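You operate a simulated robot arm through the tools that you are given. There is no shell and no other tool.

Carry out the task below with a simulated two-armed robot. There is one attempt and no reset: what you move stays moved.

JOB
Shut the reel tap, vent the hose, wind it in and latch it.
Fine: the gauge shows 0 bar before you wind.

It is judged by the outcome, as a careful person would: the job done as asked, and still so three seconds after it is handed in. It fails if anything else is knocked over, pushed out of place, dropped, spilled or broken.

ROBOT AND FRAMES
Two 7-joint arms with fingered hands on one trunk that stands fixed in place. Base frame: the origin is at the foot of the trunk, x ahead of it, y to its left, z up. Units: m, rad, N and s.
The left shoulder is at [0.07, 0.132, 1.217], the right one opposite. With the tool pointing down near the work surface each hand reaches from about 0.1 to 0.62 m from the base axis, measured 20 degrees to its own side. Payload 2.3 kg a hand.
The tool frame of a hand sits at the grasp point between the pads (the TCP): z along the fingers, y along the line on which they close. The tips reach 0.025 m beyond it. The gripper opens to 0.088 m; its body begins 0.029 m behind the TCP. The gripper is a hand of 3 fingers: y runs from the thumb to the fingers, the wrist lies at [-0.013, -0.097, -0.162] in the tool frame.
Orientation is that of the tool frame in the base frame, as a unit quaternion [w, x, y, z]. With the fingers straight down and the wrist toward the robot, the tool's x, y and z point along [0, 1, 0], [1, 0, 0] and [0, 0, -1] of the base frame.

CONTROLS
- The arms move only by the tool servo_tool. It takes "left_rows", "right_rows" or both (then of equal length, played together; a hand with none holds still); each is a list of rows, each a list of 6 numbers: the shift along the tool's x, y, z in units of 30 mm (1.0 is 30 mm), then the turn, a rotation vector about the tool's x, y, z in units of 6 degrees (1.0 is 6 degrees). In form: [[dx, dy, dz, rx, ry, rz], ...]. A call has 1 to 20 rows; each row shifts and turns the commanded pose from where the row before left it, along the tool's axes as they then stand. A call with a number of a shift or a turn outside -1 to 1 is refused whole. Each row takes 0.2 s and may step no farther than 0.05 m and 0.15 rad from the row before; otherwise, the whole call is refused. A pose out of reach is approached as far as the arm can. The call stops where the force on the tool passes 40 N (or 10 N more than at its start, if that is more) or the arm is blocked; 0.2 s more then pass. In this call time passes only in rows, and 0.2 s behind the last. It gives the time, the measured TCP pose, the force on the tool (base axes), the opening and the grip force at its end, in the units of the frame above (readings bear some noise), with the torque about the TCP (base axes, N m) and any sound that the robot's microphone picked up.
- Cameras (640 x 400 px; columns grow to the right, rows downward): "scene" is now at [0.1383, -0.0049, 1.5385]; the picture's right is [-0.08, -1.00, 0.00], its down [-0.56, 0.04, -0.82] and it looks along [0.82, -0.06, -0.57] (base axes); focal length 214 px, centre (320, 200). "left" rides on the left gripper at [-0.058, -0.085, -0.099] in its tool frame; the picture's right is [-0.67, -0.35, 0.66], its down [0.69, -0.63, 0.37] and it looks along [0.28, 0.69, 0.66] (tool axes); focal length 261 px, centre (320, 200). "right" rides on the right gripper at [0.058, -0.085, -0.1] in its tool frame; the picture's right is [-0.67, 0.35, -0.65], its down [-0.69, -0.63, 0.37] and it looks along [-0.28, 0.69, 0.66] (tool axes); focal length 261 px, centre (320, 200). There is no depth. A picture from a camera that has moved, and an enlarged one, comes with that camera's place and axes in the base frame and with its lens.
- snapshot(camera): a new picture of that camera. The clock stands still meanwhile.
- slide_trunk(by): slides the trunk up (or, below 0, down) by that many m; the arms and the scene camera ride with it, the base frame stays. It gives what a move gives, with no picture.
- curl_fingers(index, middle, thumb_bend, thumb_turn, hand): sets how far each is bent, from 0 (flat) to 100 (curled in); at 30 the hand is open as for a grip, at 70 the pads meet at the TCP. One left out holds its place. A second passes; each finger stops where it meets its share of the squeeze, and holds until it gets a number again. It is the only way to open and close the hand. It gives what a move gives, with no picture; readings hold the bend of each and the force on the fingers (four entries, about 0 where the hand has none), thumb and palm. thumb_turn goes from beside the hand (0) to across from the fingers (100), as for a grip.
- aim_head(pan, tilt): turns the head with the scene camera to pan (to the left, within 1.501 rad either way) and tilt (down, from -0.506 to 1.204), counted from straight ahead of the robot. It gives what a move gives.
- inspect(camera, box): a new picture of the part [left, top, right, bottom] of that camera's present view, enlarged. The clock stands still meanwhile.
- finish_job(): hands the job in; it is judged then, once.

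Places have to be worked out from the pictures, the camera data and where the tool is seen. Open the grippers and draw the arms clear of the work before you hand the job in, unless the task says otherwise.

The tools are called after "Emit:" as a command line: name --argument value ..., lists and objects as JSON in quotes. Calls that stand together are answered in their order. servo_tool: Moves the arms, as the interface text tells. Its arguments: {"type":"object","properties":{"left_rows":{"type":"array"},"right_rows":{"type":"array"}},"required":[]} The other tools are called the same way: slide_trunk (by) moves the trunk up or down; curl_fingers (index, middle, thumb_bend, thumb_turn, hand) moves the fingers one by one; aim_head (pan, tilt) turns the head that bears the scene camera; snapshot (camera) takes a picture; inspect (camera, box) takes an enlarged picture of a part of a camera's view; finish_job () hands the job in.

At the start:

```text
time_s: 0.0
left_ee_pos: [0.3119, 0.1649, 1.395]
left_tool_rot: [0.001, 0.707, 0.708, 0.001]
left_contact_force: [0.4, 1.0, -0.5]
left_moment: [0.0, 0.0, 0.0]
left_finger_gap: 0.0878
left_grasp_force: 0.1
left_shape: jaw
left_bend: [30.0, 30.0, 30.0, 98.0]
left_finger forces: [0.1, 0.0, 0.1, 0.0, 0.0, 0.0]
right_ee_pos: [0.3528, -0.1379, 1.4357]
right_tool_rot: [0.001, 0.707, 0.707, 0.0]
right_contact_force: [-0.7, 0.8, -0.2]
right_moment: [-0.02, -0.04, 0.01]
right_finger_gap: 0.0874
right_grasp_force: 0.0
right_shape: jaw
right_bend: [30.0, 30.0, 30.0, 98.0]
right_finger forces: [0.0, 0.1, 0.0, 0.1, 0.0, 0.0]
trunk travel left (down, up): [-0.775, 0.065]
head pan, tilt (commanded): [-0.079, 0.6]
```

scene: 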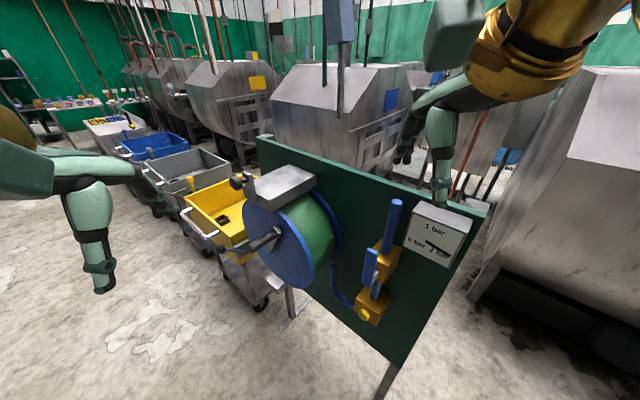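
right: 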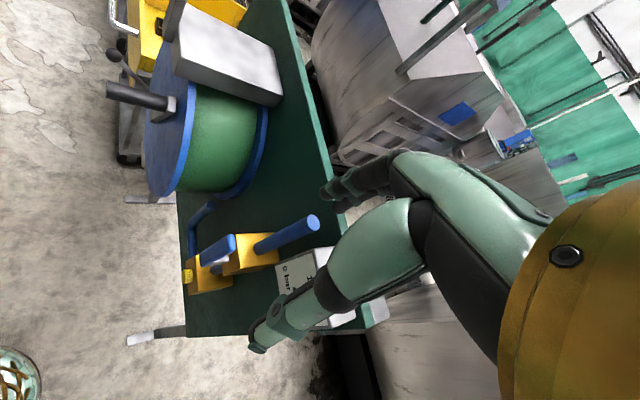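
left: 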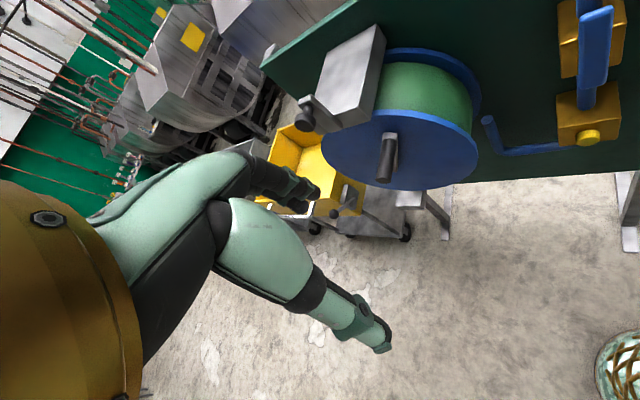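

I start with a closer look at the panel: the reel with crank, the yellow valve block with blue levers, the gauge, and the latch at upper left.

Emit:
inspect --camera "scene" --box '[220, 130, 500, 340]'

Emit:
inspect --camera "left" --box '[260, 0, 640, 240]'

Emit:
inspect --camera "right" --box '[80, 0, 400, 360]'

```text
1.90 times, centred on (360, 235) of scene
camera zoom: at [0.1383, -0.0049, 1.5385], right [-0.08, -1.0, 0.0], down [-0.56, 0.04, -0.82], along [0.82, -0.06, -0.57], focal length 408 px, centre (244, 133)
```

zoom: 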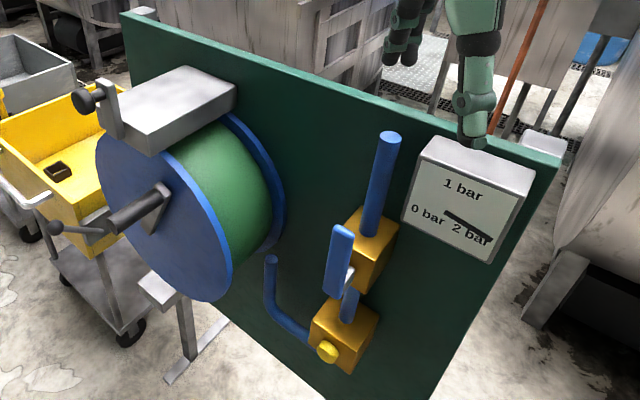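

```text
1.67 times, centred on (450, 120) of left
camera zoom: at [0.2265, 0.1078, 1.494], right [-0.35, -0.67, -0.66], down [-0.63, 0.69, -0.37], along [0.69, 0.29, -0.66], focal length 434 px, centre (103, 333)
```

zoom: 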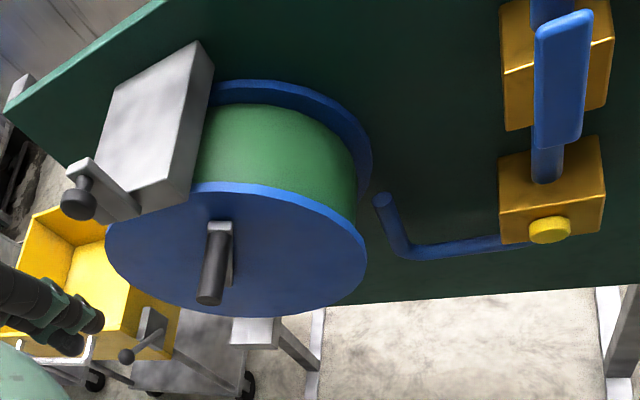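

```text
1.11 times, centred on (240, 180) of right
camera zoom: at [0.2676, -0.0796, 1.5346], right [0.35, -0.67, 0.66], down [-0.63, -0.69, -0.37], along [0.69, -0.28, -0.66], focal length 290 px, centre (409, 222)
```

zoom: 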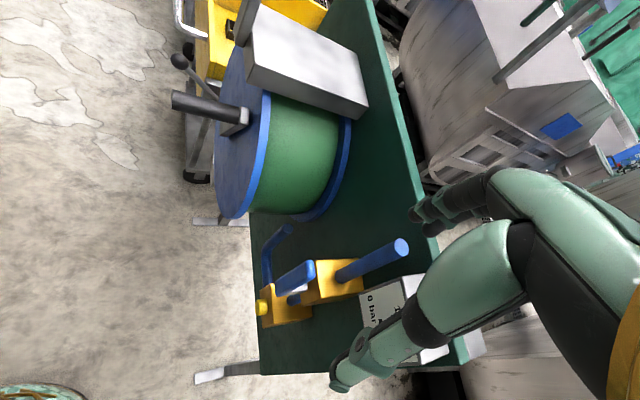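

From triangulating the three views, the panel faces roughly [-0.72, 0.69, 0]. I put the yellow button near [0.45,-0.155,0.917], the lever near [0.43,-0.135,1.08–1.21], the crank rod tip near [0.527,0.141,1.128] and the latch knob near [0.569,0.152,1.298]. I'll move the left hand to a frontal viewpoint, well clear of the panel.

Emit:
servo_tool --left_rows '[[0.6, 0.3, 0.5, 0, 0, 0], [0.6, 0.3, 0.5, 0, 0, 0], [0.6, 0.3, 0.6, 0, 0, 0], [0.6, 0.3, 0.6, 0, 0, 0], [0.6, 0.3, 0.6, 0, 0, 0], [0.5, 0.3, 0.6, 0, 0, 0], [0.4, 0.3, 0.6, 0, 0, 0], [0, 0, 0, 0, 0, 1], [0, 0, 0, 0, 0, 1], [0, 0, 0, 0, 0, 1], [0, 0, 0, 0, 0, 1], [0, 0, 0, 0, 0, 1], [0, 0, 0, 0, 0, 1], [0, 0, 0, -1, 0, 0], [0, 0, 0, -1, 0, 0], [0, 0, 0, -1, 0, 0], [0, 0, 0, -1, 0, 0], [0, 0, 0, -1, 0, 0], [0, 0, 0, -1, 0, 0]]'

```text
time_s: 4.0
left_ee_pos: [0.3706, 0.2613, 1.2676]
left_tool_rot: [0.13, 0.842, 0.511, 0.114]
left_contact_force: [-0.1, 0.5, -0.2]
left_moment: [-0.04, 0.01, 0.03]
left_finger_gap: 0.0876
left_grasp_force: 0.0
left_shape: jaw
left_bend: [30.0, 30.0, 30.0, 98.0]
left_finger forces: [0.0, 0.1, 0.0, 0.0, 0.0, 0.1]
left hand out of reach, approached as far as the arm can: row 11, 12, 13, 17, 18, 19
right_ee_pos: [0.3528, -0.1377, 1.4355]
right_tool_rot: [0.0, 0.707, 0.707, -0.001]
right_contact_force: [0.2, -0.2, 0.1]
right_moment: [-0.06, 0.02, 0.02]
right_finger_gap: 0.0877
right_grasp_force: 0.0
right_shape: jaw
right_bend: [30.0, 30.0, 30.0, 98.0]
right_finger forces: [0.1, 0.1, 0.0, 0.1, 0.0, 0.1]
trunk travel left (down, up): [-0.775, 0.065]
head pan, tilt (commanded): [-0.079, 0.6]
```

The yaw fell short because the arm reached its limit there. I check what the left camera sees from this pose.

Emit:
snapshot --camera "left"

Emit:
snapshot --camera "scene"

```text
taken
camera left: at [0.2415, 0.2579, 1.3294], right [-0.38, -0.51, -0.77], down [-0.09, 0.85, -0.51], along [0.92, -0.12, -0.37], focal length 261 px, centre (320, 200)
```

left: 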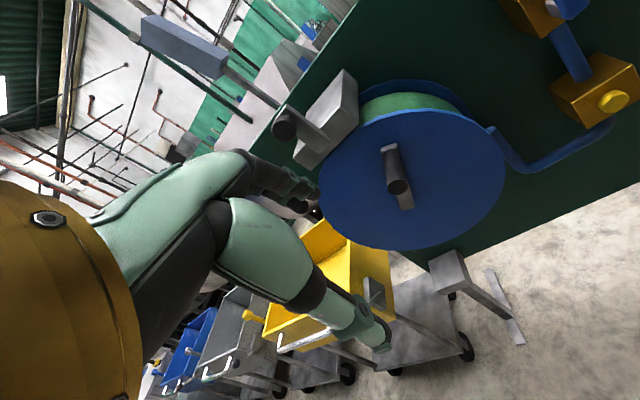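

```text
taken
camera scene: at [0.1386, -0.0048, 1.5385], right [-0.08, -1.0, 0.0], down [-0.56, 0.04, -0.82], along [0.82, -0.06, -0.57], focal length 214 px, centre (320, 200)
```

scene: 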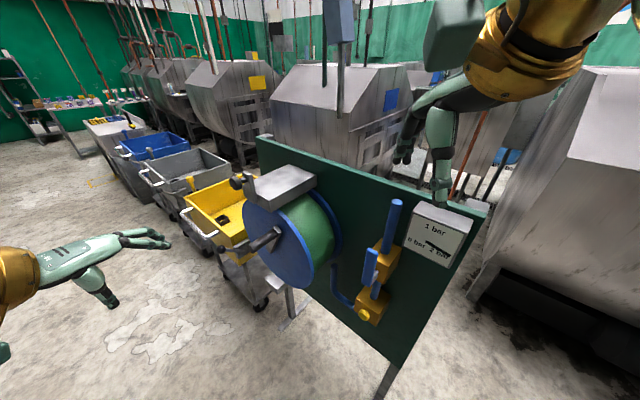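

Now I enlarge the reel and latch, and the valve area, from this better angle.

Emit:
inspect --camera "left" --box '[250, 50, 520, 250]'

Emit:
inspect --camera "left" --box '[470, 0, 640, 180]'

Emit:
inspect --camera "scene" --box '[225, 155, 345, 245]'

Emit:
inspect --camera "scene" --box '[320, 180, 480, 340]'

```text
2.00 times, centred on (385, 150) of left
camera zoom: at [0.2415, 0.2579, 1.3294], right [-0.38, -0.51, -0.77], down [-0.09, 0.85, -0.51], along [0.92, -0.12, -0.37], focal length 521 px, centre (190, 300)
```

zoom: 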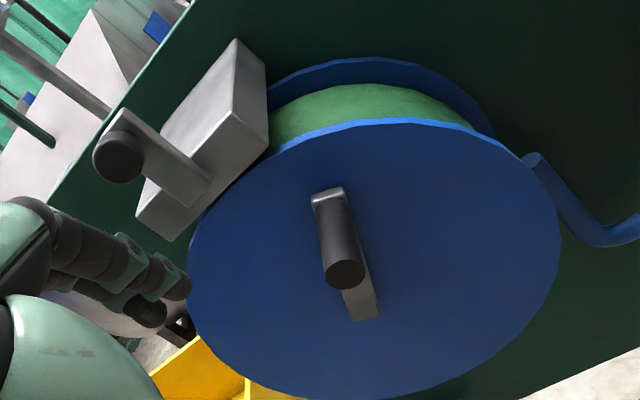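

```text
2.22 times, centred on (555, 90) of left
camera zoom: at [0.2415, 0.2579, 1.3294], right [-0.38, -0.51, -0.77], down [-0.09, 0.85, -0.51], along [0.92, -0.12, -0.37], focal length 579 px, centre (-202, 444)
```

zoom: 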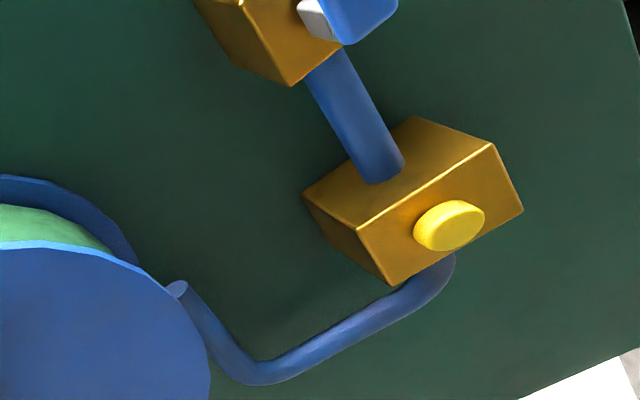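

```text
4.44 times, centred on (285, 200) of scene
camera zoom: at [0.1386, -0.0048, 1.5385], right [-0.08, -1.0, 0.0], down [-0.56, 0.04, -0.82], along [0.82, -0.06, -0.57], focal length 953 px, centre (476, 200)
```

zoom: 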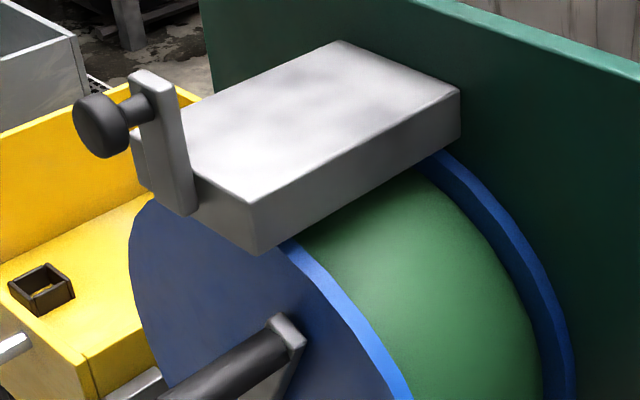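

```text
2.50 times, centred on (400, 260) of scene
camera zoom: at [0.1386, -0.0048, 1.5385], right [-0.08, -1.0, 0.0], down [-0.56, 0.04, -0.82], along [0.82, -0.06, -0.57], focal length 536 px, centre (120, 50)
```

zoom: 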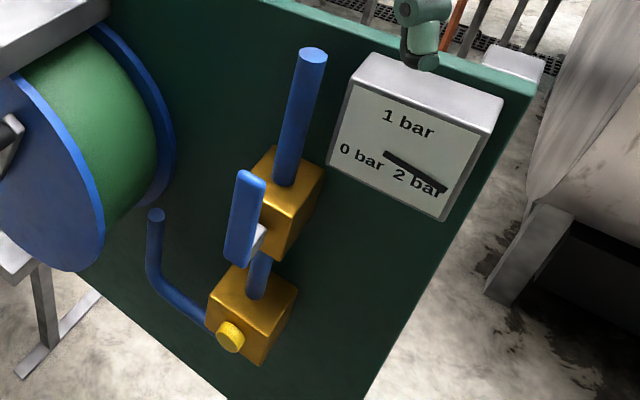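

The crank arm runs from a hub at about [0.59,0.03,1.04] to a rod roughly 0.1 m out. Next I lower the left hand in front of the robot and pitch it up, to test which orientations it reaches and to get lower views.

Emit:
servo_tool --left_rows '[[-0.45, -0.49, 0.86, 0, 0, 0], [-0.45, -0.49, 0.86, 0, 0, 0], [-0.45, -0.49, 0.86, 0, 0, 0], [-0.45, -0.49, 0.86, 0, 0, 0], [-0.45, -0.49, 0.86, 0, 0, 0], [0, 0, 0, -1, 0, 0], [0, 0, 0, -1, 0, 0], [0, 0, 0, -1, 0, 0], [0, 0, 0, -1, 0, 0], [0, 0, 0, -1, 0, 0], [0, 0, 0, -1, 0, 0]]'

Emit:
snapshot --camera "left"

Emit:
snapshot --camera "scene"

```text
time_s: 6.4
left_ee_pos: [0.3359, 0.2343, 1.1204]
left_tool_rot: [0.385, 0.761, 0.449, 0.266]
left_contact_force: [-1.0, 0.3, 0.3]
left_moment: [0.02, 0.01, -0.01]
left_finger_gap: 0.0875
left_grasp_force: 0.2
left_shape: jaw
left_bend: [30.0, 30.0, 30.0, 98.0]
left_finger forces: [0.1, 0.0, 0.1, 0.0, 0.0, 0.0]
left hand out of reach, approached as far as the arm can: row 5, 6
right_ee_pos: [0.3529, -0.1379, 1.4358]
right_tool_rot: [0.0, 0.707, 0.707, 0.0]
right_contact_force: [-0.6, 0.9, 0.4]
right_moment: [-0.02, 0.03, -0.01]
right_finger_gap: 0.0876
right_grasp_force: 0.0
right_shape: jaw
right_bend: [30.0, 30.0, 30.0, 98.0]
right_finger forces: [0.0, 0.0, 0.0, 0.0, 0.0, 0.0]
trunk travel left (down, up): [-0.775, 0.065]
head pan, tilt (commanded): [-0.079, 0.6]
```

```text
taken
camera left: at [0.1946, 0.2428, 1.103], right [0.02, -0.72, -0.7], down [0.28, 0.67, -0.68], along [0.96, -0.18, 0.22], focal length 261 px, centre (320, 200)
```

left: 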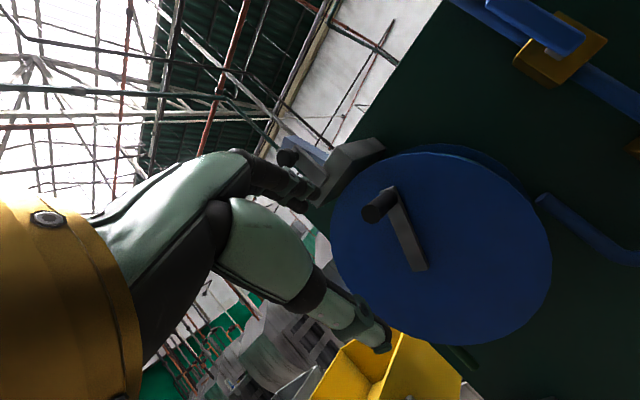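

```text
taken
camera scene: at [0.1382, -0.0048, 1.5386], right [-0.08, -1.0, 0.0], down [-0.56, 0.04, -0.82], along [0.82, -0.06, -0.57], focal length 214 px, centre (320, 200)
```

scene: 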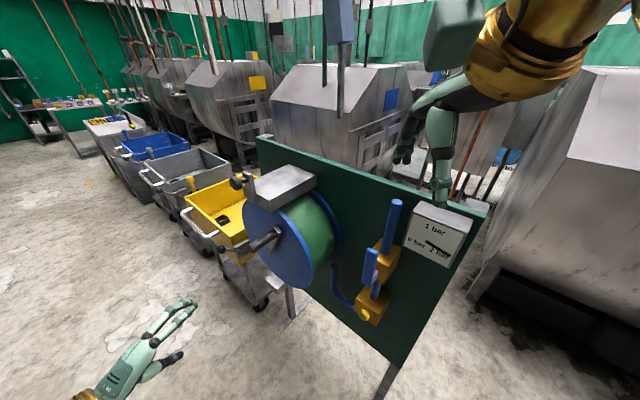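

From this lower viewpoint I enlarge the latch, the crank and the tap.

Emit:
inspect --camera "left" --box '[250, 120, 450, 290]'

Emit:
inspect --camera "left" --box '[440, 0, 640, 130]'

Emit:
inspect --camera "left" --box '[320, 130, 640, 400]'

```text
2.35 times, centred on (350, 205) of left
camera zoom: at [0.1946, 0.2428, 1.103], right [0.02, -0.72, -0.7], down [0.28, 0.67, -0.68], along [0.96, -0.18, 0.22], focal length 613 px, centre (249, 188)
```

zoom: 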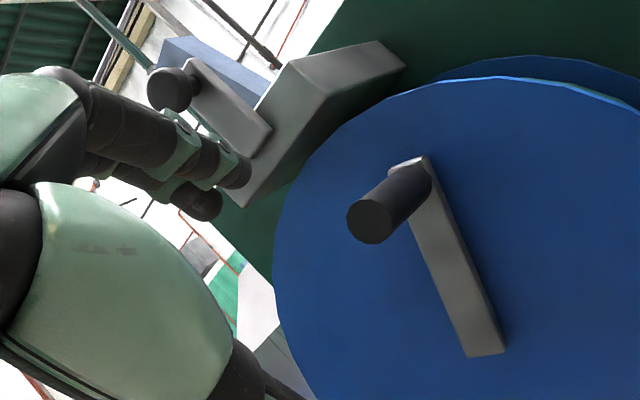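

```text
3.08 times, centred on (540, 65) of left
camera zoom: at [0.1946, 0.2428, 1.103], right [0.02, -0.72, -0.7], down [0.28, 0.67, -0.68], along [0.96, -0.18, 0.22], focal length 802 px, centre (-357, 615)
```

zoom: 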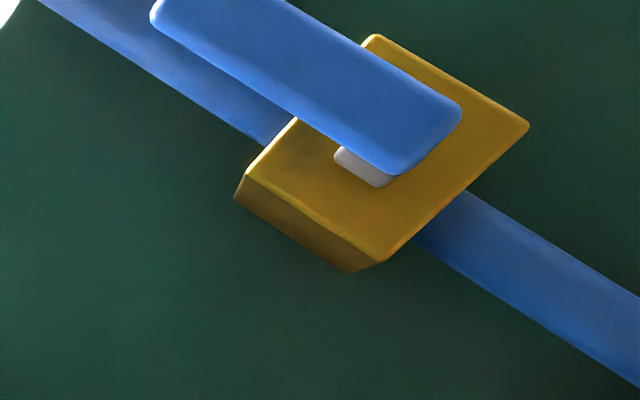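

```text
1.48 times, centred on (480, 265) of left
camera zoom: at [0.1946, 0.2428, 1.103], right [0.02, -0.72, -0.7], down [0.28, 0.67, -0.68], along [0.96, -0.18, 0.22], focal length 386 px, centre (83, 104)
```

zoom: 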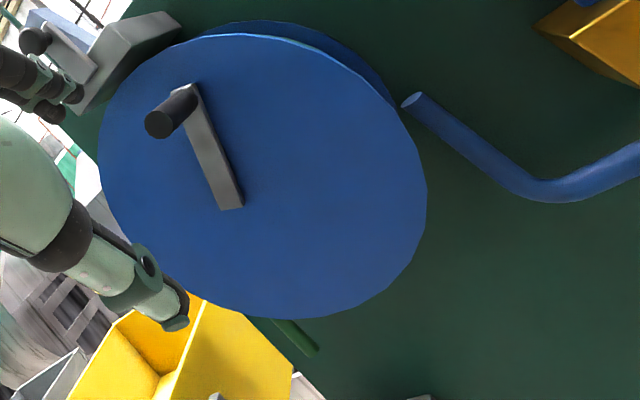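

A green hose end hangs from the left side of the drum at about u=0.06, so winding in means turning the crank clockwise as seen from the front. The tap lever pivots near its lower end and stands open along the pipe. I bring the right hand over it, yawed so that its thumb and fingers can straddle the lever.

Emit:
servo_tool --right_rows '[[0, 0, 0, 0, 0, -1], [0, 0, 0, 0, 0, -1], [0, 0, 0, 0, 0, -1], [0, 0, 0, 0, 0, -1], [0, 0, 0, 0, 0, -1], [0, 0, 0, 0, 0, -1], [0, 0, 0, 0, 0, -1], [0, 0, 0, 0, 0, -0.7], [-0.7, 0.9, 0.4, 0, 0, 0], [-0.7, 0.9, 0.4, 0, 0, 0], [0, 0, 0.6, 0, 0, 0]]'

Emit:
snapshot --camera "right"

Emit:
snapshot --camera "scene"

```text
time_s: 8.8
left_ee_pos: [0.3371, 0.234, 1.1208]
left_tool_rot: [0.383, 0.761, 0.451, 0.267]
left_contact_force: [0.0, -0.5, -0.2]
left_moment: [-0.02, 0.0, 0.01]
left_finger_gap: 0.0876
left_grasp_force: 0.2
left_shape: jaw
left_bend: [30.0, 30.0, 30.0, 98.0]
left_finger forces: [0.1, 0.0, 0.0, 0.1, 0.1, 0.0]
right_ee_pos: [0.3739, -0.1059, 1.3492]
right_tool_rot: [0.001, 0.373, 0.928, 0.002]
right_contact_force: [0.0, 0.1, -0.6]
right_moment: [-0.01, 0.02, -0.01]
right_finger_gap: 0.0876
right_grasp_force: 0.1
right_shape: jaw
right_bend: [30.0, 30.0, 30.0, 98.0]
right_finger forces: [0.0, 0.0, 0.0, 0.1, 0.0, 0.1]
right hand out of reach, approached as far as the arm can: row 5, 6, 7, 8, 9, 10
trunk travel left (down, up): [-0.775, 0.065]
head pan, tilt (commanded): [-0.079, 0.6]
```

```text
taken
camera right: at [0.2743, -0.1281, 1.4474], right [0.72, -0.21, 0.66], down [0.06, -0.93, -0.37], along [0.69, 0.3, -0.66], focal length 261 px, centre (320, 200)
```

right: 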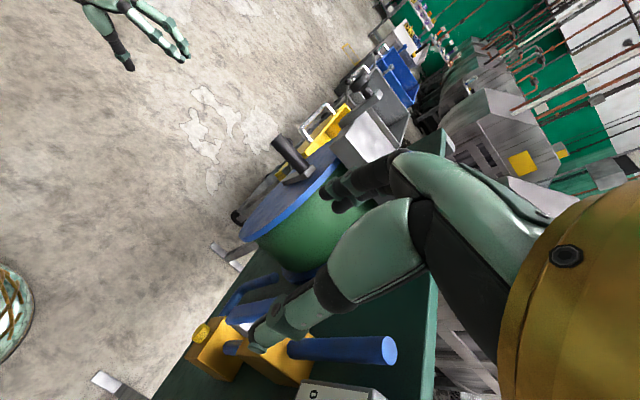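

```text
taken
camera scene: at [0.1375, -0.0056, 1.5386], right [-0.08, -1.0, 0.0], down [-0.56, 0.04, -0.82], along [0.82, -0.06, -0.57], focal length 214 px, centre (320, 200)
```

scene: 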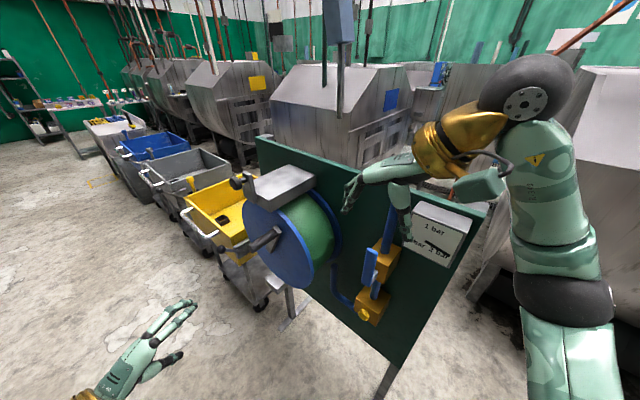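

The yaw is right at 46°, but the position is a few centimetres short of what I commanded. I check whether it settles with an idle row.

Emit:
servo_tool --right_rows '[[0, 0, 0, 0, 0, 0], [0, 0, 0, 0, 0, 0], [0, 0, 0, 0, 0, 0]]'

```text
time_s: 9.6
left_ee_pos: [0.337, 0.234, 1.1209]
left_tool_rot: [0.384, 0.761, 0.45, 0.266]
left_contact_force: [0.8, 0.2, -0.6]
left_moment: [-0.02, -0.04, -0.02]
left_finger_gap: 0.0878
left_grasp_force: 0.0
left_shape: jaw
left_bend: [30.0, 30.0, 30.0, 98.0]
left_finger forces: [0.0, 0.1, 0.0, 0.0, 0.0, 0.0]
right_ee_pos: [0.3757, -0.1067, 1.3488]
right_tool_rot: [0.0, 0.373, 0.928, 0.001]
right_contact_force: [-1.4, 0.1, -0.2]
right_moment: [-0.02, 0.02, -0.01]
right_finger_gap: 0.0877
right_grasp_force: 0.1
right_shape: jaw
right_bend: [30.0, 30.0, 30.0, 98.0]
right_finger forces: [0.0, 0.0, 0.0, 0.0, 0.1, 0.0]
trunk travel left (down, up): [-0.775, 0.065]
head pan, tilt (commanded): [-0.079, 0.6]
```

The command is clamped to what the arm can reach, so the hand sits at about u=0.50, n=0.148. I enlarge the right camera's view of the lever to check alignment.

Emit:
inspect --camera "right" --box '[170, 230, 420, 400]'

Emit:
inspect --camera "scene" --box '[320, 150, 500, 330]'

```text
2.35 times, centred on (295, 315) of right
camera zoom: at [0.2749, -0.1276, 1.4475], right [0.72, -0.21, 0.66], down [0.06, -0.93, -0.37], along [0.69, 0.3, -0.66], focal length 613 px, centre (379, -71)
```

zoom: 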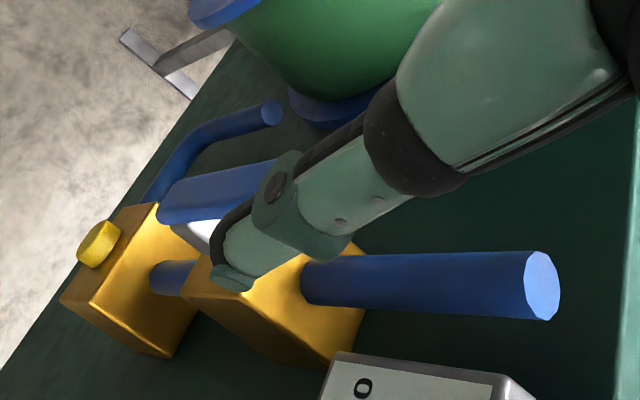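

```text
2.22 times, centred on (410, 240) of scene
camera zoom: at [0.1382, -0.0049, 1.5385], right [-0.08, -1.0, 0.0], down [-0.56, 0.04, -0.82], along [0.82, -0.06, -0.57], focal length 477 px, centre (120, 111)
```

zoom: 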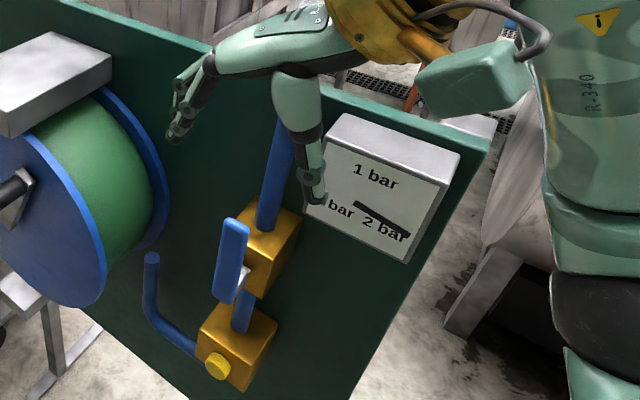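

The lever sits about where I calculated. I'll tilt the hand 24° so the palm leans away from the gauge, then line it up over the lever while still above it.

Emit:
servo_tool --right_rows '[[0, 0, 0, 0, -1, 0], [0, 0, 0, 0, -1, 0], [0, 0, 0, 0, -1, 0], [0, 0, 0, 0, -1, 0], [0, 0, 0, 0, 0, 0]]'

```text
time_s: 10.8
left_ee_pos: [0.3372, 0.2344, 1.1206]
left_tool_rot: [0.383, 0.761, 0.45, 0.266]
left_contact_force: [-0.1, -0.2, 0.0]
left_moment: [-0.02, -0.03, 0.01]
left_finger_gap: 0.0875
left_grasp_force: 0.0
left_shape: jaw
left_bend: [30.0, 30.0, 30.0, 98.0]
left_finger forces: [0.0, 0.0, 0.0, 0.1, 0.0, 0.1]
right_ee_pos: [0.3756, -0.1052, 1.3464]
right_tool_rot: [0.194, 0.365, 0.907, -0.077]
right_contact_force: [0.9, 0.0, 0.6]
right_moment: [0.0, 0.02, 0.0]
right_finger_gap: 0.0876
right_grasp_force: 0.2
right_shape: jaw
right_bend: [30.0, 30.0, 30.0, 98.0]
right_finger forces: [0.0, 0.1, 0.0, 0.0, 0.1, 0.1]
trunk travel left (down, up): [-0.775, 0.065]
head pan, tilt (commanded): [-0.079, 0.6]
```

Now I bring the right hand to u=0.487, n=0.105, z=1.27, just above the lever tip.

Emit:
servo_tool --right_rows '[[-0.08, 0.12, 0.73, 0, 0, 0], [-0.08, 0.12, 0.73, 0, 0, 0], [-0.08, 0.12, 0.73, 0, 0, 0], [-0.08, 0.12, 0.73, 0, 0, 0], [0, 0, 0, 0, 0, 0]]'

Emit:
inspect --camera "right" --box '[170, 160, 490, 400]'

Emit:
inspect --camera "scene" --box '[320, 150, 500, 330]'

Emit:
snapshot --camera "left"

```text
time_s: 12.0
left_ee_pos: [0.3373, 0.2345, 1.1209]
left_tool_rot: [0.384, 0.761, 0.45, 0.266]
left_contact_force: [0.4, 0.0, 0.1]
left_moment: [-0.01, -0.04, 0.0]
left_finger_gap: 0.0876
left_grasp_force: 0.1
left_shape: jaw
left_bend: [30.0, 30.0, 30.0, 98.0]
left_finger forces: [0.0, 0.0, 0.1, 0.0, 0.1, 0.0]
right_ee_pos: [0.4154, -0.1244, 1.2707]
right_tool_rot: [0.193, 0.365, 0.908, -0.076]
right_contact_force: [0.2, -0.5, 0.0]
right_moment: [0.01, 0.03, 0.01]
right_finger_gap: 0.0877
right_grasp_force: 0.0
right_shape: jaw
right_bend: [30.0, 30.0, 30.0, 98.0]
right_finger forces: [0.0, 0.1, 0.0, 0.0, 0.1, 0.1]
trunk travel left (down, up): [-0.775, 0.065]
head pan, tilt (commanded): [-0.079, 0.6]
```

```text
1.67 times, centred on (330, 280) of right
camera zoom: at [0.2894, -0.1224, 1.3374], right [0.49, 0.01, 0.87], down [0.12, -0.99, -0.06], along [0.86, 0.14, -0.49], focal length 434 px, centre (303, 67)
```

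zoom: 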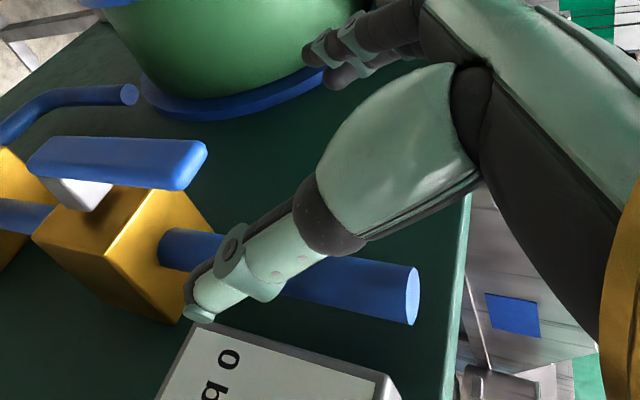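

```text
2.22 times, centred on (410, 240) of scene
camera zoom: at [0.1382, -0.0048, 1.5385], right [-0.08, -1.0, 0.0], down [-0.56, 0.04, -0.82], along [0.82, -0.06, -0.57], focal length 477 px, centre (120, 111)
```

zoom: 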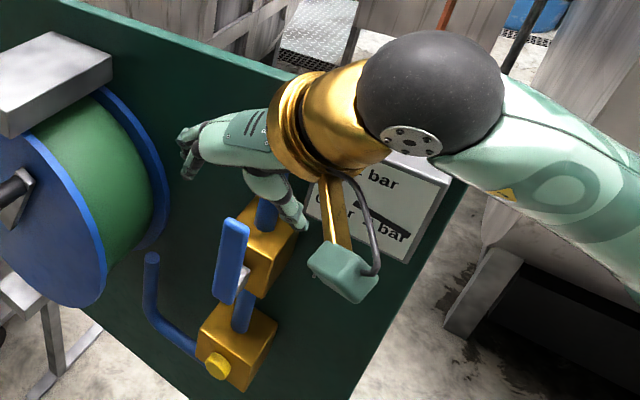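

```text
taken
camera left: at [0.1947, 0.2429, 1.1032], right [0.02, -0.72, -0.7], down [0.28, 0.67, -0.68], along [0.96, -0.18, 0.22], focal length 261 px, centre (320, 200)
```

left: 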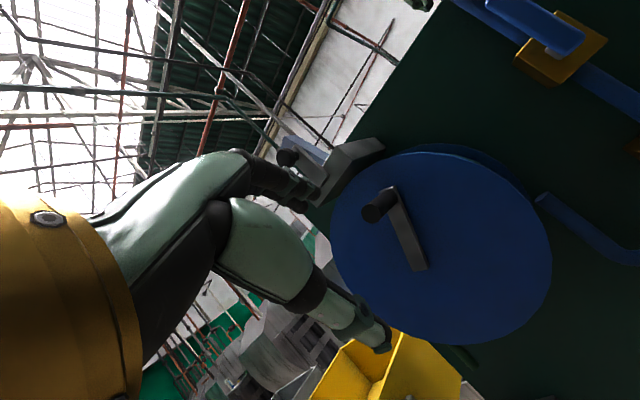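

Alignment looks good, with the lever tip at [0.428,-0.137,1.21] midway between thumb and fingers. I descend 8 cm to straddle it.

Emit:
servo_tool --right_rows '[[0.25, 0, 0.61, 0, 0, 0], [0.25, 0, 0.61, 0, 0, 0], [0.25, 0, 0.61, 0, 0, 0], [0.25, 0, 0.61, 0, 0, 0]]'

Emit:
inspect --camera "right" --box '[170, 160, 490, 400]'

Emit:
inspect --camera "scene" --box '[320, 150, 500, 330]'

Emit:
inspect --camera "left" --box '[440, 0, 640, 130]'

```text
time_s: 13.0
left_ee_pos: [0.3379, 0.2346, 1.1201]
left_tool_rot: [0.383, 0.762, 0.45, 0.265]
left_contact_force: [0.1, 0.2, 0.6]
left_moment: [-0.01, 0.02, 0.04]
left_finger_gap: 0.0878
left_grasp_force: 0.0
left_shape: jaw
left_bend: [30.0, 30.0, 30.0, 98.0]
left_finger forces: [0.1, 0.0, 0.1, 0.1, 0.1, 0.0]
right_ee_pos: [0.4195, -0.1266, 1.1917]
right_tool_rot: [0.194, 0.365, 0.907, -0.077]
right_contact_force: [-0.3, -1.1, 0.0]
right_moment: [-0.03, 0.01, 0.04]
right_finger_gap: 0.0876
right_grasp_force: 0.1
right_shape: jaw
right_bend: [30.0, 30.0, 30.0, 98.0]
right_finger forces: [0.0, 0.0, 0.0, 0.0, 0.0, 0.0]
trunk travel left (down, up): [-0.775, 0.065]
head pan, tilt (commanded): [-0.079, 0.6]
```

```text
1.67 times, centred on (330, 280) of right
camera zoom: at [0.2942, -0.1227, 1.2589], right [0.49, 0.01, 0.87], down [0.12, -0.99, -0.06], along [0.86, 0.14, -0.49], focal length 434 px, centre (303, 67)
```

zoom: 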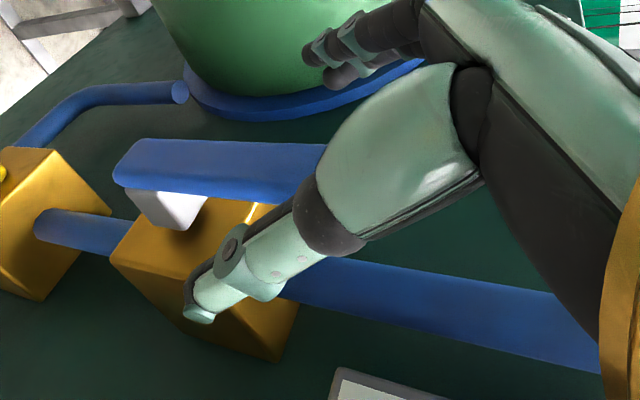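

```text
2.22 times, centred on (410, 240) of scene
camera zoom: at [0.1385, -0.0051, 1.5385], right [-0.08, -1.0, 0.0], down [-0.56, 0.04, -0.82], along [0.82, -0.06, -0.57], focal length 477 px, centre (120, 111)
```

zoom: 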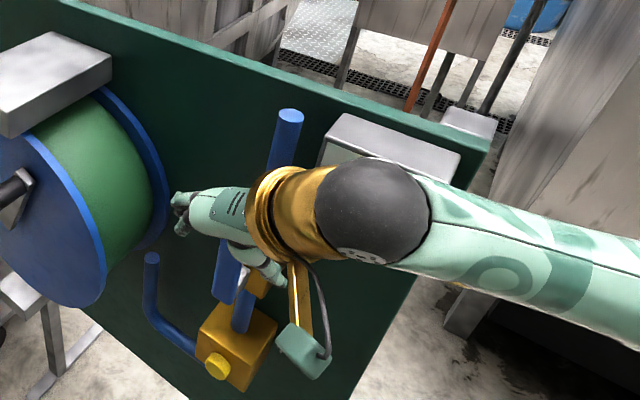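

```text
3.08 times, centred on (540, 65) of left
camera zoom: at [0.1949, 0.2426, 1.1032], right [0.02, -0.72, -0.7], down [0.28, 0.67, -0.68], along [0.96, -0.18, 0.22], focal length 802 px, centre (-357, 615)
```

zoom: 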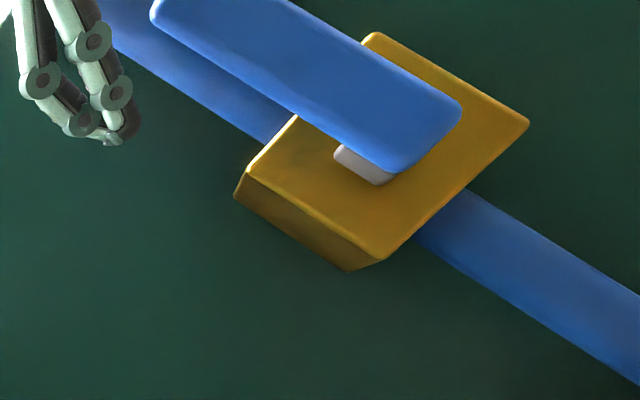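

The lever is between the fingers (left side) and the thumb (right side), with no contact yet. I close the hand partway so it cages the lever more snugly.

Emit:
curl_fingers --hand "right" --index 50 --middle 50 --thumb_bend 50

Emit:
inspect --camera "right" --box '[170, 160, 490, 400]'

Emit:
inspect --camera "left" --box '[440, 0, 640, 130]'

```text
time_s: 14.0
left_ee_pos: [0.3382, 0.2343, 1.1206]
left_tool_rot: [0.384, 0.762, 0.449, 0.265]
left_contact_force: [0.2, 0.6, 0.0]
left_moment: [0.03, 0.01, 0.0]
left_finger_gap: 0.0878
left_grasp_force: 0.1
left_shape: jaw
left_bend: [30.0, 30.0, 30.0, 98.0]
left_finger forces: [0.1, 0.0, 0.1, 0.0, 0.1, 0.0]
right_ee_pos: [0.4202, -0.1266, 1.1933]
right_tool_rot: [0.193, 0.365, 0.908, -0.077]
right_contact_force: [0.2, 0.0, -0.3]
right_moment: [0.0, -0.03, -0.01]
right_finger_gap: 0.042
right_grasp_force: 0.0
right_shape: fingers
right_bend: [50.0, 50.0, 50.0, 98.0]
right_finger forces: [0.0, 0.1, 0.0, 0.0, 0.1, 0.1]
trunk travel left (down, up): [-0.775, 0.065]
head pan, tilt (commanded): [-0.079, 0.6]
```

```text
1.67 times, centred on (330, 280) of right
camera zoom: at [0.294, -0.1224, 1.2592], right [0.49, 0.01, 0.87], down [0.12, -0.99, -0.06], along [0.86, 0.14, -0.49], focal length 434 px, centre (303, 67)
```

zoom: 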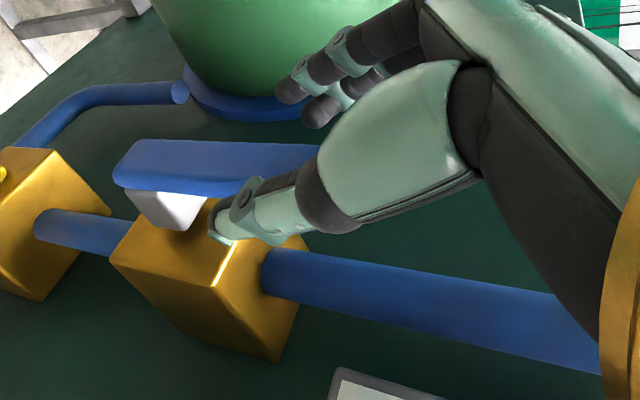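

```text
3.08 times, centred on (540, 65) of left
camera zoom: at [0.1947, 0.2428, 1.1032], right [0.02, -0.72, -0.7], down [0.28, 0.67, -0.68], along [0.96, -0.18, 0.22], focal length 802 px, centre (-357, 615)
```

zoom: 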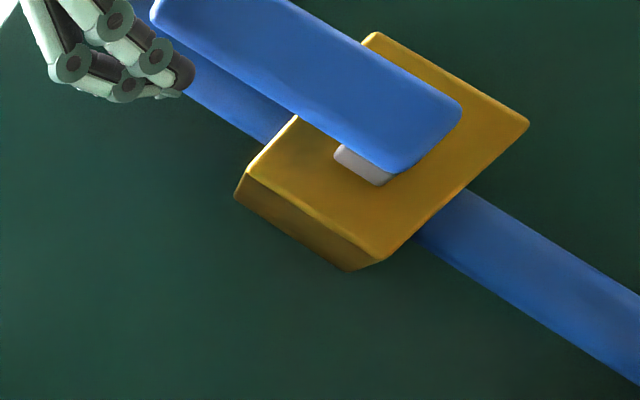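

The gap is now 4.2 cm around a lever roughly 3 cm wide. I probe by nudging clockwise (tip toward the gauge side) about 2.7 cm and watch the force.

Emit:
servo_tool --right_rows '[[0, -0.3, 0, 0, 0, 0], [0, -0.3, 0.02, 0, 0, 0], [0.02, -0.3, 0.05, 0, 0, 0]]'

Emit:
inspect --camera "right" --box '[170, 160, 490, 400]'

Emit:
inspect --camera "left" --box '[440, 0, 640, 130]'

```text
time_s: 14.8
left_ee_pos: [0.3377, 0.2358, 1.1203]
left_tool_rot: [0.384, 0.761, 0.45, 0.265]
left_contact_force: [0.5, 0.8, 0.6]
left_moment: [-0.02, -0.01, 0.01]
left_finger_gap: 0.0873
left_grasp_force: 0.0
left_shape: jaw
left_bend: [30.0, 30.0, 30.0, 98.0]
left_finger forces: [0.0, 0.0, 0.1, 0.1, 0.0, 0.0]
right_ee_pos: [0.3994, -0.1451, 1.1902]
right_tool_rot: [0.195, 0.365, 0.907, -0.077]
right_contact_force: [2.5, 3.1, 4.7]
right_moment: [0.08, -0.24, 0.11]
right_finger_gap: 0.0421
right_grasp_force: 2.8
right_shape: fingers
right_bend: [50.0, 45.0, 50.0, 98.0]
right_finger forces: [0.1, 5.2, 0.1, 0.0, 0.1, 0.0]
trunk travel left (down, up): [-0.775, 0.065]
head pan, tilt (commanded): [-0.079, 0.6]
```

```text
1.67 times, centred on (330, 280) of right
camera zoom: at [0.274, -0.1411, 1.2571], right [0.49, 0.01, 0.87], down [0.12, -0.99, -0.05], along [0.86, 0.13, -0.49], focal length 434 px, centre (303, 67)
```

zoom: 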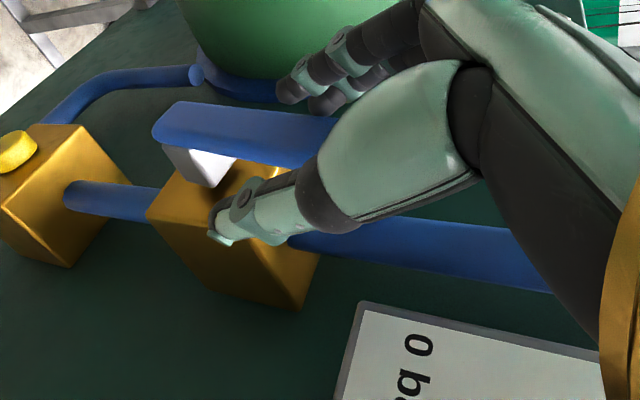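

```text
3.08 times, centred on (540, 65) of left
camera zoom: at [0.1951, 0.2443, 1.1028], right [0.02, -0.72, -0.7], down [0.28, 0.67, -0.69], along [0.96, -0.18, 0.22], focal length 802 px, centre (-357, 615)
```

zoom: 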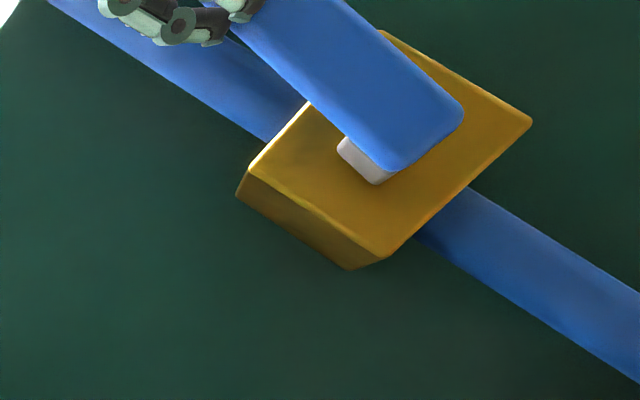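

The lever turns clockwise easily at about 5 N. I swing the thumb aside so it won't get caught under the lever, then continue along the arc using only the fingers.

Emit:
curl_fingers --hand "right" --thumb_turn 0

Emit:
servo_tool --right_rows '[[0, -0.4, 0, 0, 0, 0], [0.01, -0.4, 0.03, 0, 0, 0], [0.03, -0.33, 0.06, 0, 0, 0], [0.05, -0.33, 0.12, 0, 0, 0]]'

Emit:
inspect --camera "right" --box '[170, 160, 490, 400]'

Emit:
inspect --camera "left" --box '[440, 0, 640, 130]'

Emit:
inspect --camera "scene" --box '[320, 150, 500, 330]'

```text
time_s: 15.8
left_ee_pos: [0.3374, 0.2355, 1.1208]
left_tool_rot: [0.383, 0.762, 0.45, 0.265]
left_contact_force: [-0.4, 0.0, -0.8]
left_moment: [-0.01, 0.0, -0.02]
left_finger_gap: 0.0879
left_grasp_force: 0.0
left_shape: jaw
left_bend: [30.0, 30.0, 30.0, 98.0]
left_finger forces: [0.1, 0.0, 0.1, 0.0, 0.1, 0.1]
right_ee_pos: [0.4004, -0.1452, 1.1906]
right_tool_rot: [0.193, 0.364, 0.908, -0.077]
right_contact_force: [1.7, 1.0, 2.7]
right_moment: [0.03, -0.12, 0.02]
right_finger_gap: 0.0937
right_grasp_force: 1.0
right_shape: fingers
right_bend: [50.0, 47.0, 50.0, 0.0]
right_finger forces: [0.0, 2.6, 0.1, 0.1, 0.0, 0.0]
trunk travel left (down, up): [-0.775, 0.065]
head pan, tilt (commanded): [-0.079, 0.6]
```

```text
time_s: 16.8
left_ee_pos: [0.3378, 0.2361, 1.12]
left_tool_rot: [0.383, 0.761, 0.451, 0.265]
left_contact_force: [-0.3, -0.7, 0.4]
left_moment: [-0.01, -0.01, -0.01]
left_finger_gap: 0.0874
left_grasp_force: 0.1
left_shape: jaw
left_bend: [30.0, 30.0, 30.0, 98.0]
left_finger forces: [0.0, 0.0, 0.1, 0.1, 0.0, 0.0]
right_ee_pos: [0.37, -0.1763, 1.181]
right_tool_rot: [0.192, 0.365, 0.908, -0.079]
right_contact_force: [2.6, 3.1, -0.6]
right_moment: [0.06, -0.02, 0.11]
right_finger_gap: 0.0937
right_grasp_force: 1.7
right_shape: fingers
right_bend: [50.0, 45.0, 50.0, 0.0]
right_finger forces: [0.0, 3.3, 0.0, 0.0, 0.0, 0.0]
trunk travel left (down, up): [-0.775, 0.065]
head pan, tilt (commanded): [-0.079, 0.6]
```

```text
1.67 times, centred on (330, 280) of right
camera zoom: at [0.245, -0.1725, 1.2493], right [0.49, 0.01, 0.87], down [0.12, -0.99, -0.05], along [0.86, 0.13, -0.49], focal length 434 px, centre (303, 67)
```

zoom: 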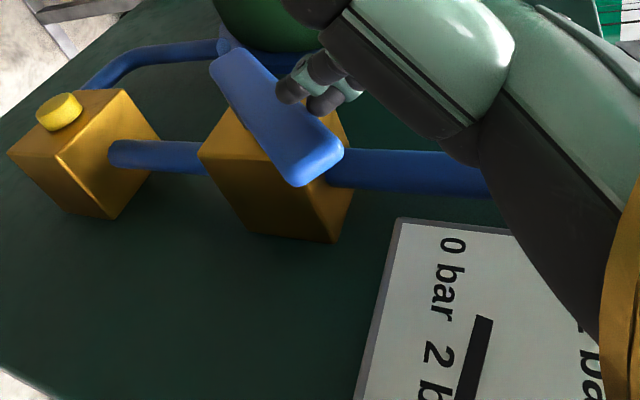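

```text
3.08 times, centred on (540, 65) of left
camera zoom: at [0.1956, 0.2445, 1.1026], right [0.02, -0.72, -0.7], down [0.28, 0.67, -0.69], along [0.96, -0.18, 0.22], focal length 802 px, centre (-357, 615)
```

zoom: 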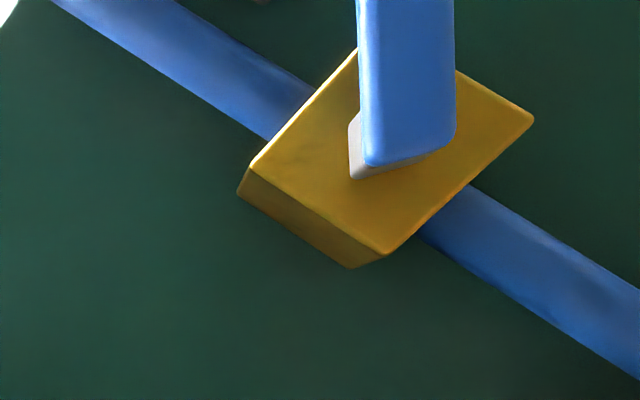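

```text
2.22 times, centred on (410, 240) of scene
camera zoom: at [0.1395, -0.0024, 1.5384], right [-0.08, -1.0, 0.0], down [-0.56, 0.04, -0.82], along [0.82, -0.07, -0.57], focal length 477 px, centre (120, 111)
```

zoom: 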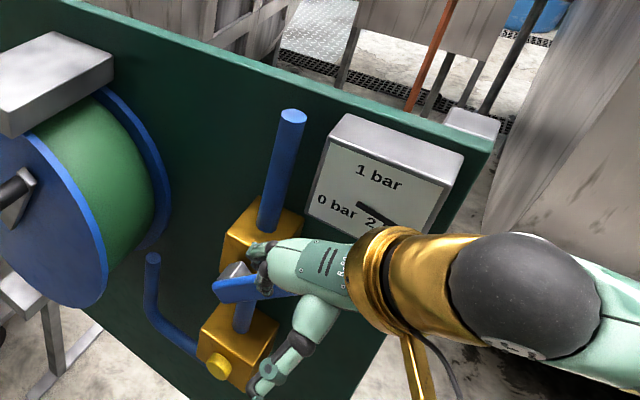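

The lever is at roughly 55° with fingers on its upper side. I continue the arc, mostly downward now.

Emit:
servo_tool --right_rows '[[0.08, -0.25, 0.18, 0, 0, 0], [0.11, -0.2, 0.24, 0, 0, 0], [0.13, -0.15, 0.3, 0, 0, 0], [0.13, -0.1, 0.3, 0, 0, 0], [0.13, -0.05, 0.3, 0, 0, 0]]'

Emit:
inspect --camera "right" --box '[170, 160, 490, 400]'

Emit:
inspect --camera "left" --box '[440, 0, 640, 130]'

```text
time_s: 18.0
left_ee_pos: [0.3361, 0.2339, 1.1201]
left_tool_rot: [0.384, 0.761, 0.45, 0.266]
left_contact_force: [0.4, 0.5, 0.3]
left_moment: [-0.01, 0.0, 0.01]
left_finger_gap: 0.0877
left_grasp_force: 0.1
left_shape: jaw
left_bend: [30.0, 30.0, 30.0, 98.0]
left_finger forces: [0.0, 0.0, 0.0, 0.1, 0.0, 0.0]
right_ee_pos: [0.3528, -0.1935, 1.1397]
right_tool_rot: [0.193, 0.365, 0.908, -0.077]
right_contact_force: [-0.9, 0.2, 3.2]
right_moment: [0.04, -0.09, 0.01]
right_finger_gap: 0.0938
right_grasp_force: 1.2
right_shape: fingers
right_bend: [50.0, 50.0, 50.0, 0.0]
right_finger forces: [0.1, 2.9, 0.0, 0.0, 0.0, 0.1]
trunk travel left (down, up): [-0.775, 0.065]
head pan, tilt (commanded): [-0.079, 0.6]
```

```text
1.67 times, centred on (330, 280) of right
camera zoom: at [0.2272, -0.1905, 1.2054], right [0.49, 0.01, 0.87], down [0.12, -0.99, -0.06], along [0.86, 0.13, -0.49], focal length 434 px, centre (303, 67)
```

zoom: 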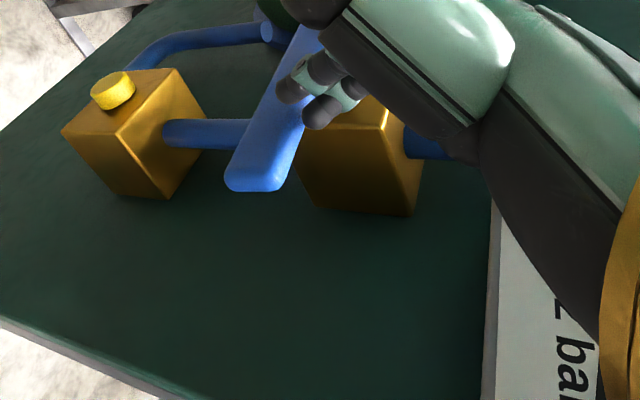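

```text
3.08 times, centred on (540, 65) of left
camera zoom: at [0.1939, 0.2429, 1.1033], right [0.02, -0.72, -0.7], down [0.28, 0.67, -0.68], along [0.96, -0.18, 0.22], focal length 802 px, centre (-357, 615)
```

zoom: 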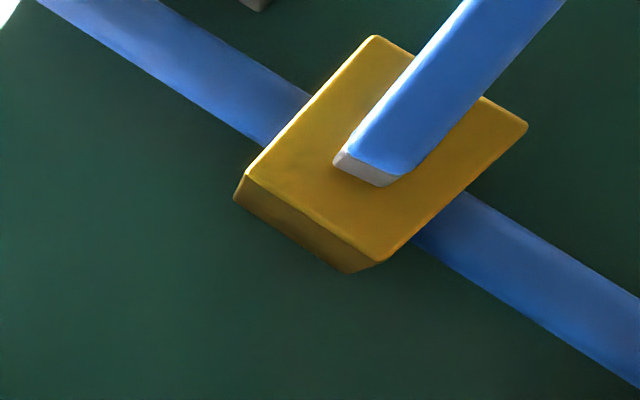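

The lever looks nearly horizontal, at about 85–90°. I push a little further down until I feel its stop.

Emit:
servo_tool --right_rows '[[0.1, 0, 0.22, 0, 0, 0], [0.1, 0, 0.22, 0, 0, 0], [0.1, 0, 0.22, 0, 0, 0]]'

Emit:
inspect --camera "left" --box '[440, 0, 640, 130]'

Emit:
inspect --camera "right" --box '[170, 160, 490, 400]'

```text
time_s: 18.9
left_ee_pos: [0.3327, 0.2361, 1.1214]
left_tool_rot: [0.386, 0.76, 0.449, 0.266]
left_contact_force: [-0.6, -0.6, -0.2]
left_moment: [-0.01, 0.01, 0.01]
left_finger_gap: 0.0879
left_grasp_force: 0.2
left_shape: jaw
left_bend: [30.0, 30.0, 30.0, 98.0]
left_finger forces: [0.1, 0.0, 0.1, 0.1, 0.0, 0.1]
right_ee_pos: [0.3524, -0.1921, 1.1269]
right_tool_rot: [0.208, 0.365, 0.905, -0.07]
right_contact_force: [0.7, 0.8, 29.4]
right_moment: [0.18, -0.95, 0.02]
right_finger_gap: 0.0937
right_grasp_force: 14.5
right_shape: fingers
right_bend: [50.0, 48.0, 50.0, 0.0]
right_finger forces: [0.0, 29.2, 0.0, 0.1, 0.0, 0.1]
trunk travel left (down, up): [-0.775, 0.065]
head pan, tilt (commanded): [-0.079, 0.6]
stopped in row 3 (right hand): the force on the tool passed its limit at 41 N (the readings are from after the stop); the commanded pose is now the measured one
```

```text
3.08 times, centred on (540, 65) of left
camera zoom: at [0.1901, 0.2452, 1.1037], right [0.02, -0.72, -0.69], down [0.29, 0.67, -0.68], along [0.96, -0.18, 0.22], focal length 802 px, centre (-357, 615)
```

zoom: 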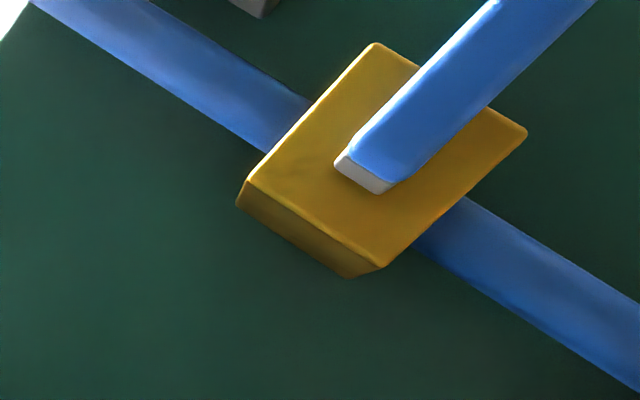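

```text
1.67 times, centred on (330, 280) of right
camera zoom: at [0.2253, -0.1885, 1.1891], right [0.46, 0.01, 0.89], down [0.13, -0.99, -0.05], along [0.88, 0.14, -0.46], focal length 434 px, centre (303, 67)
```

zoom: 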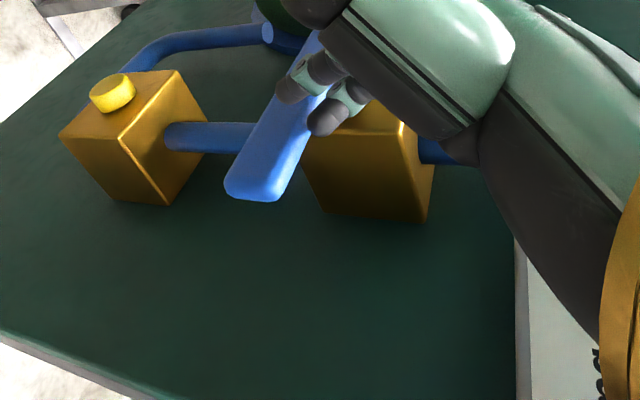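

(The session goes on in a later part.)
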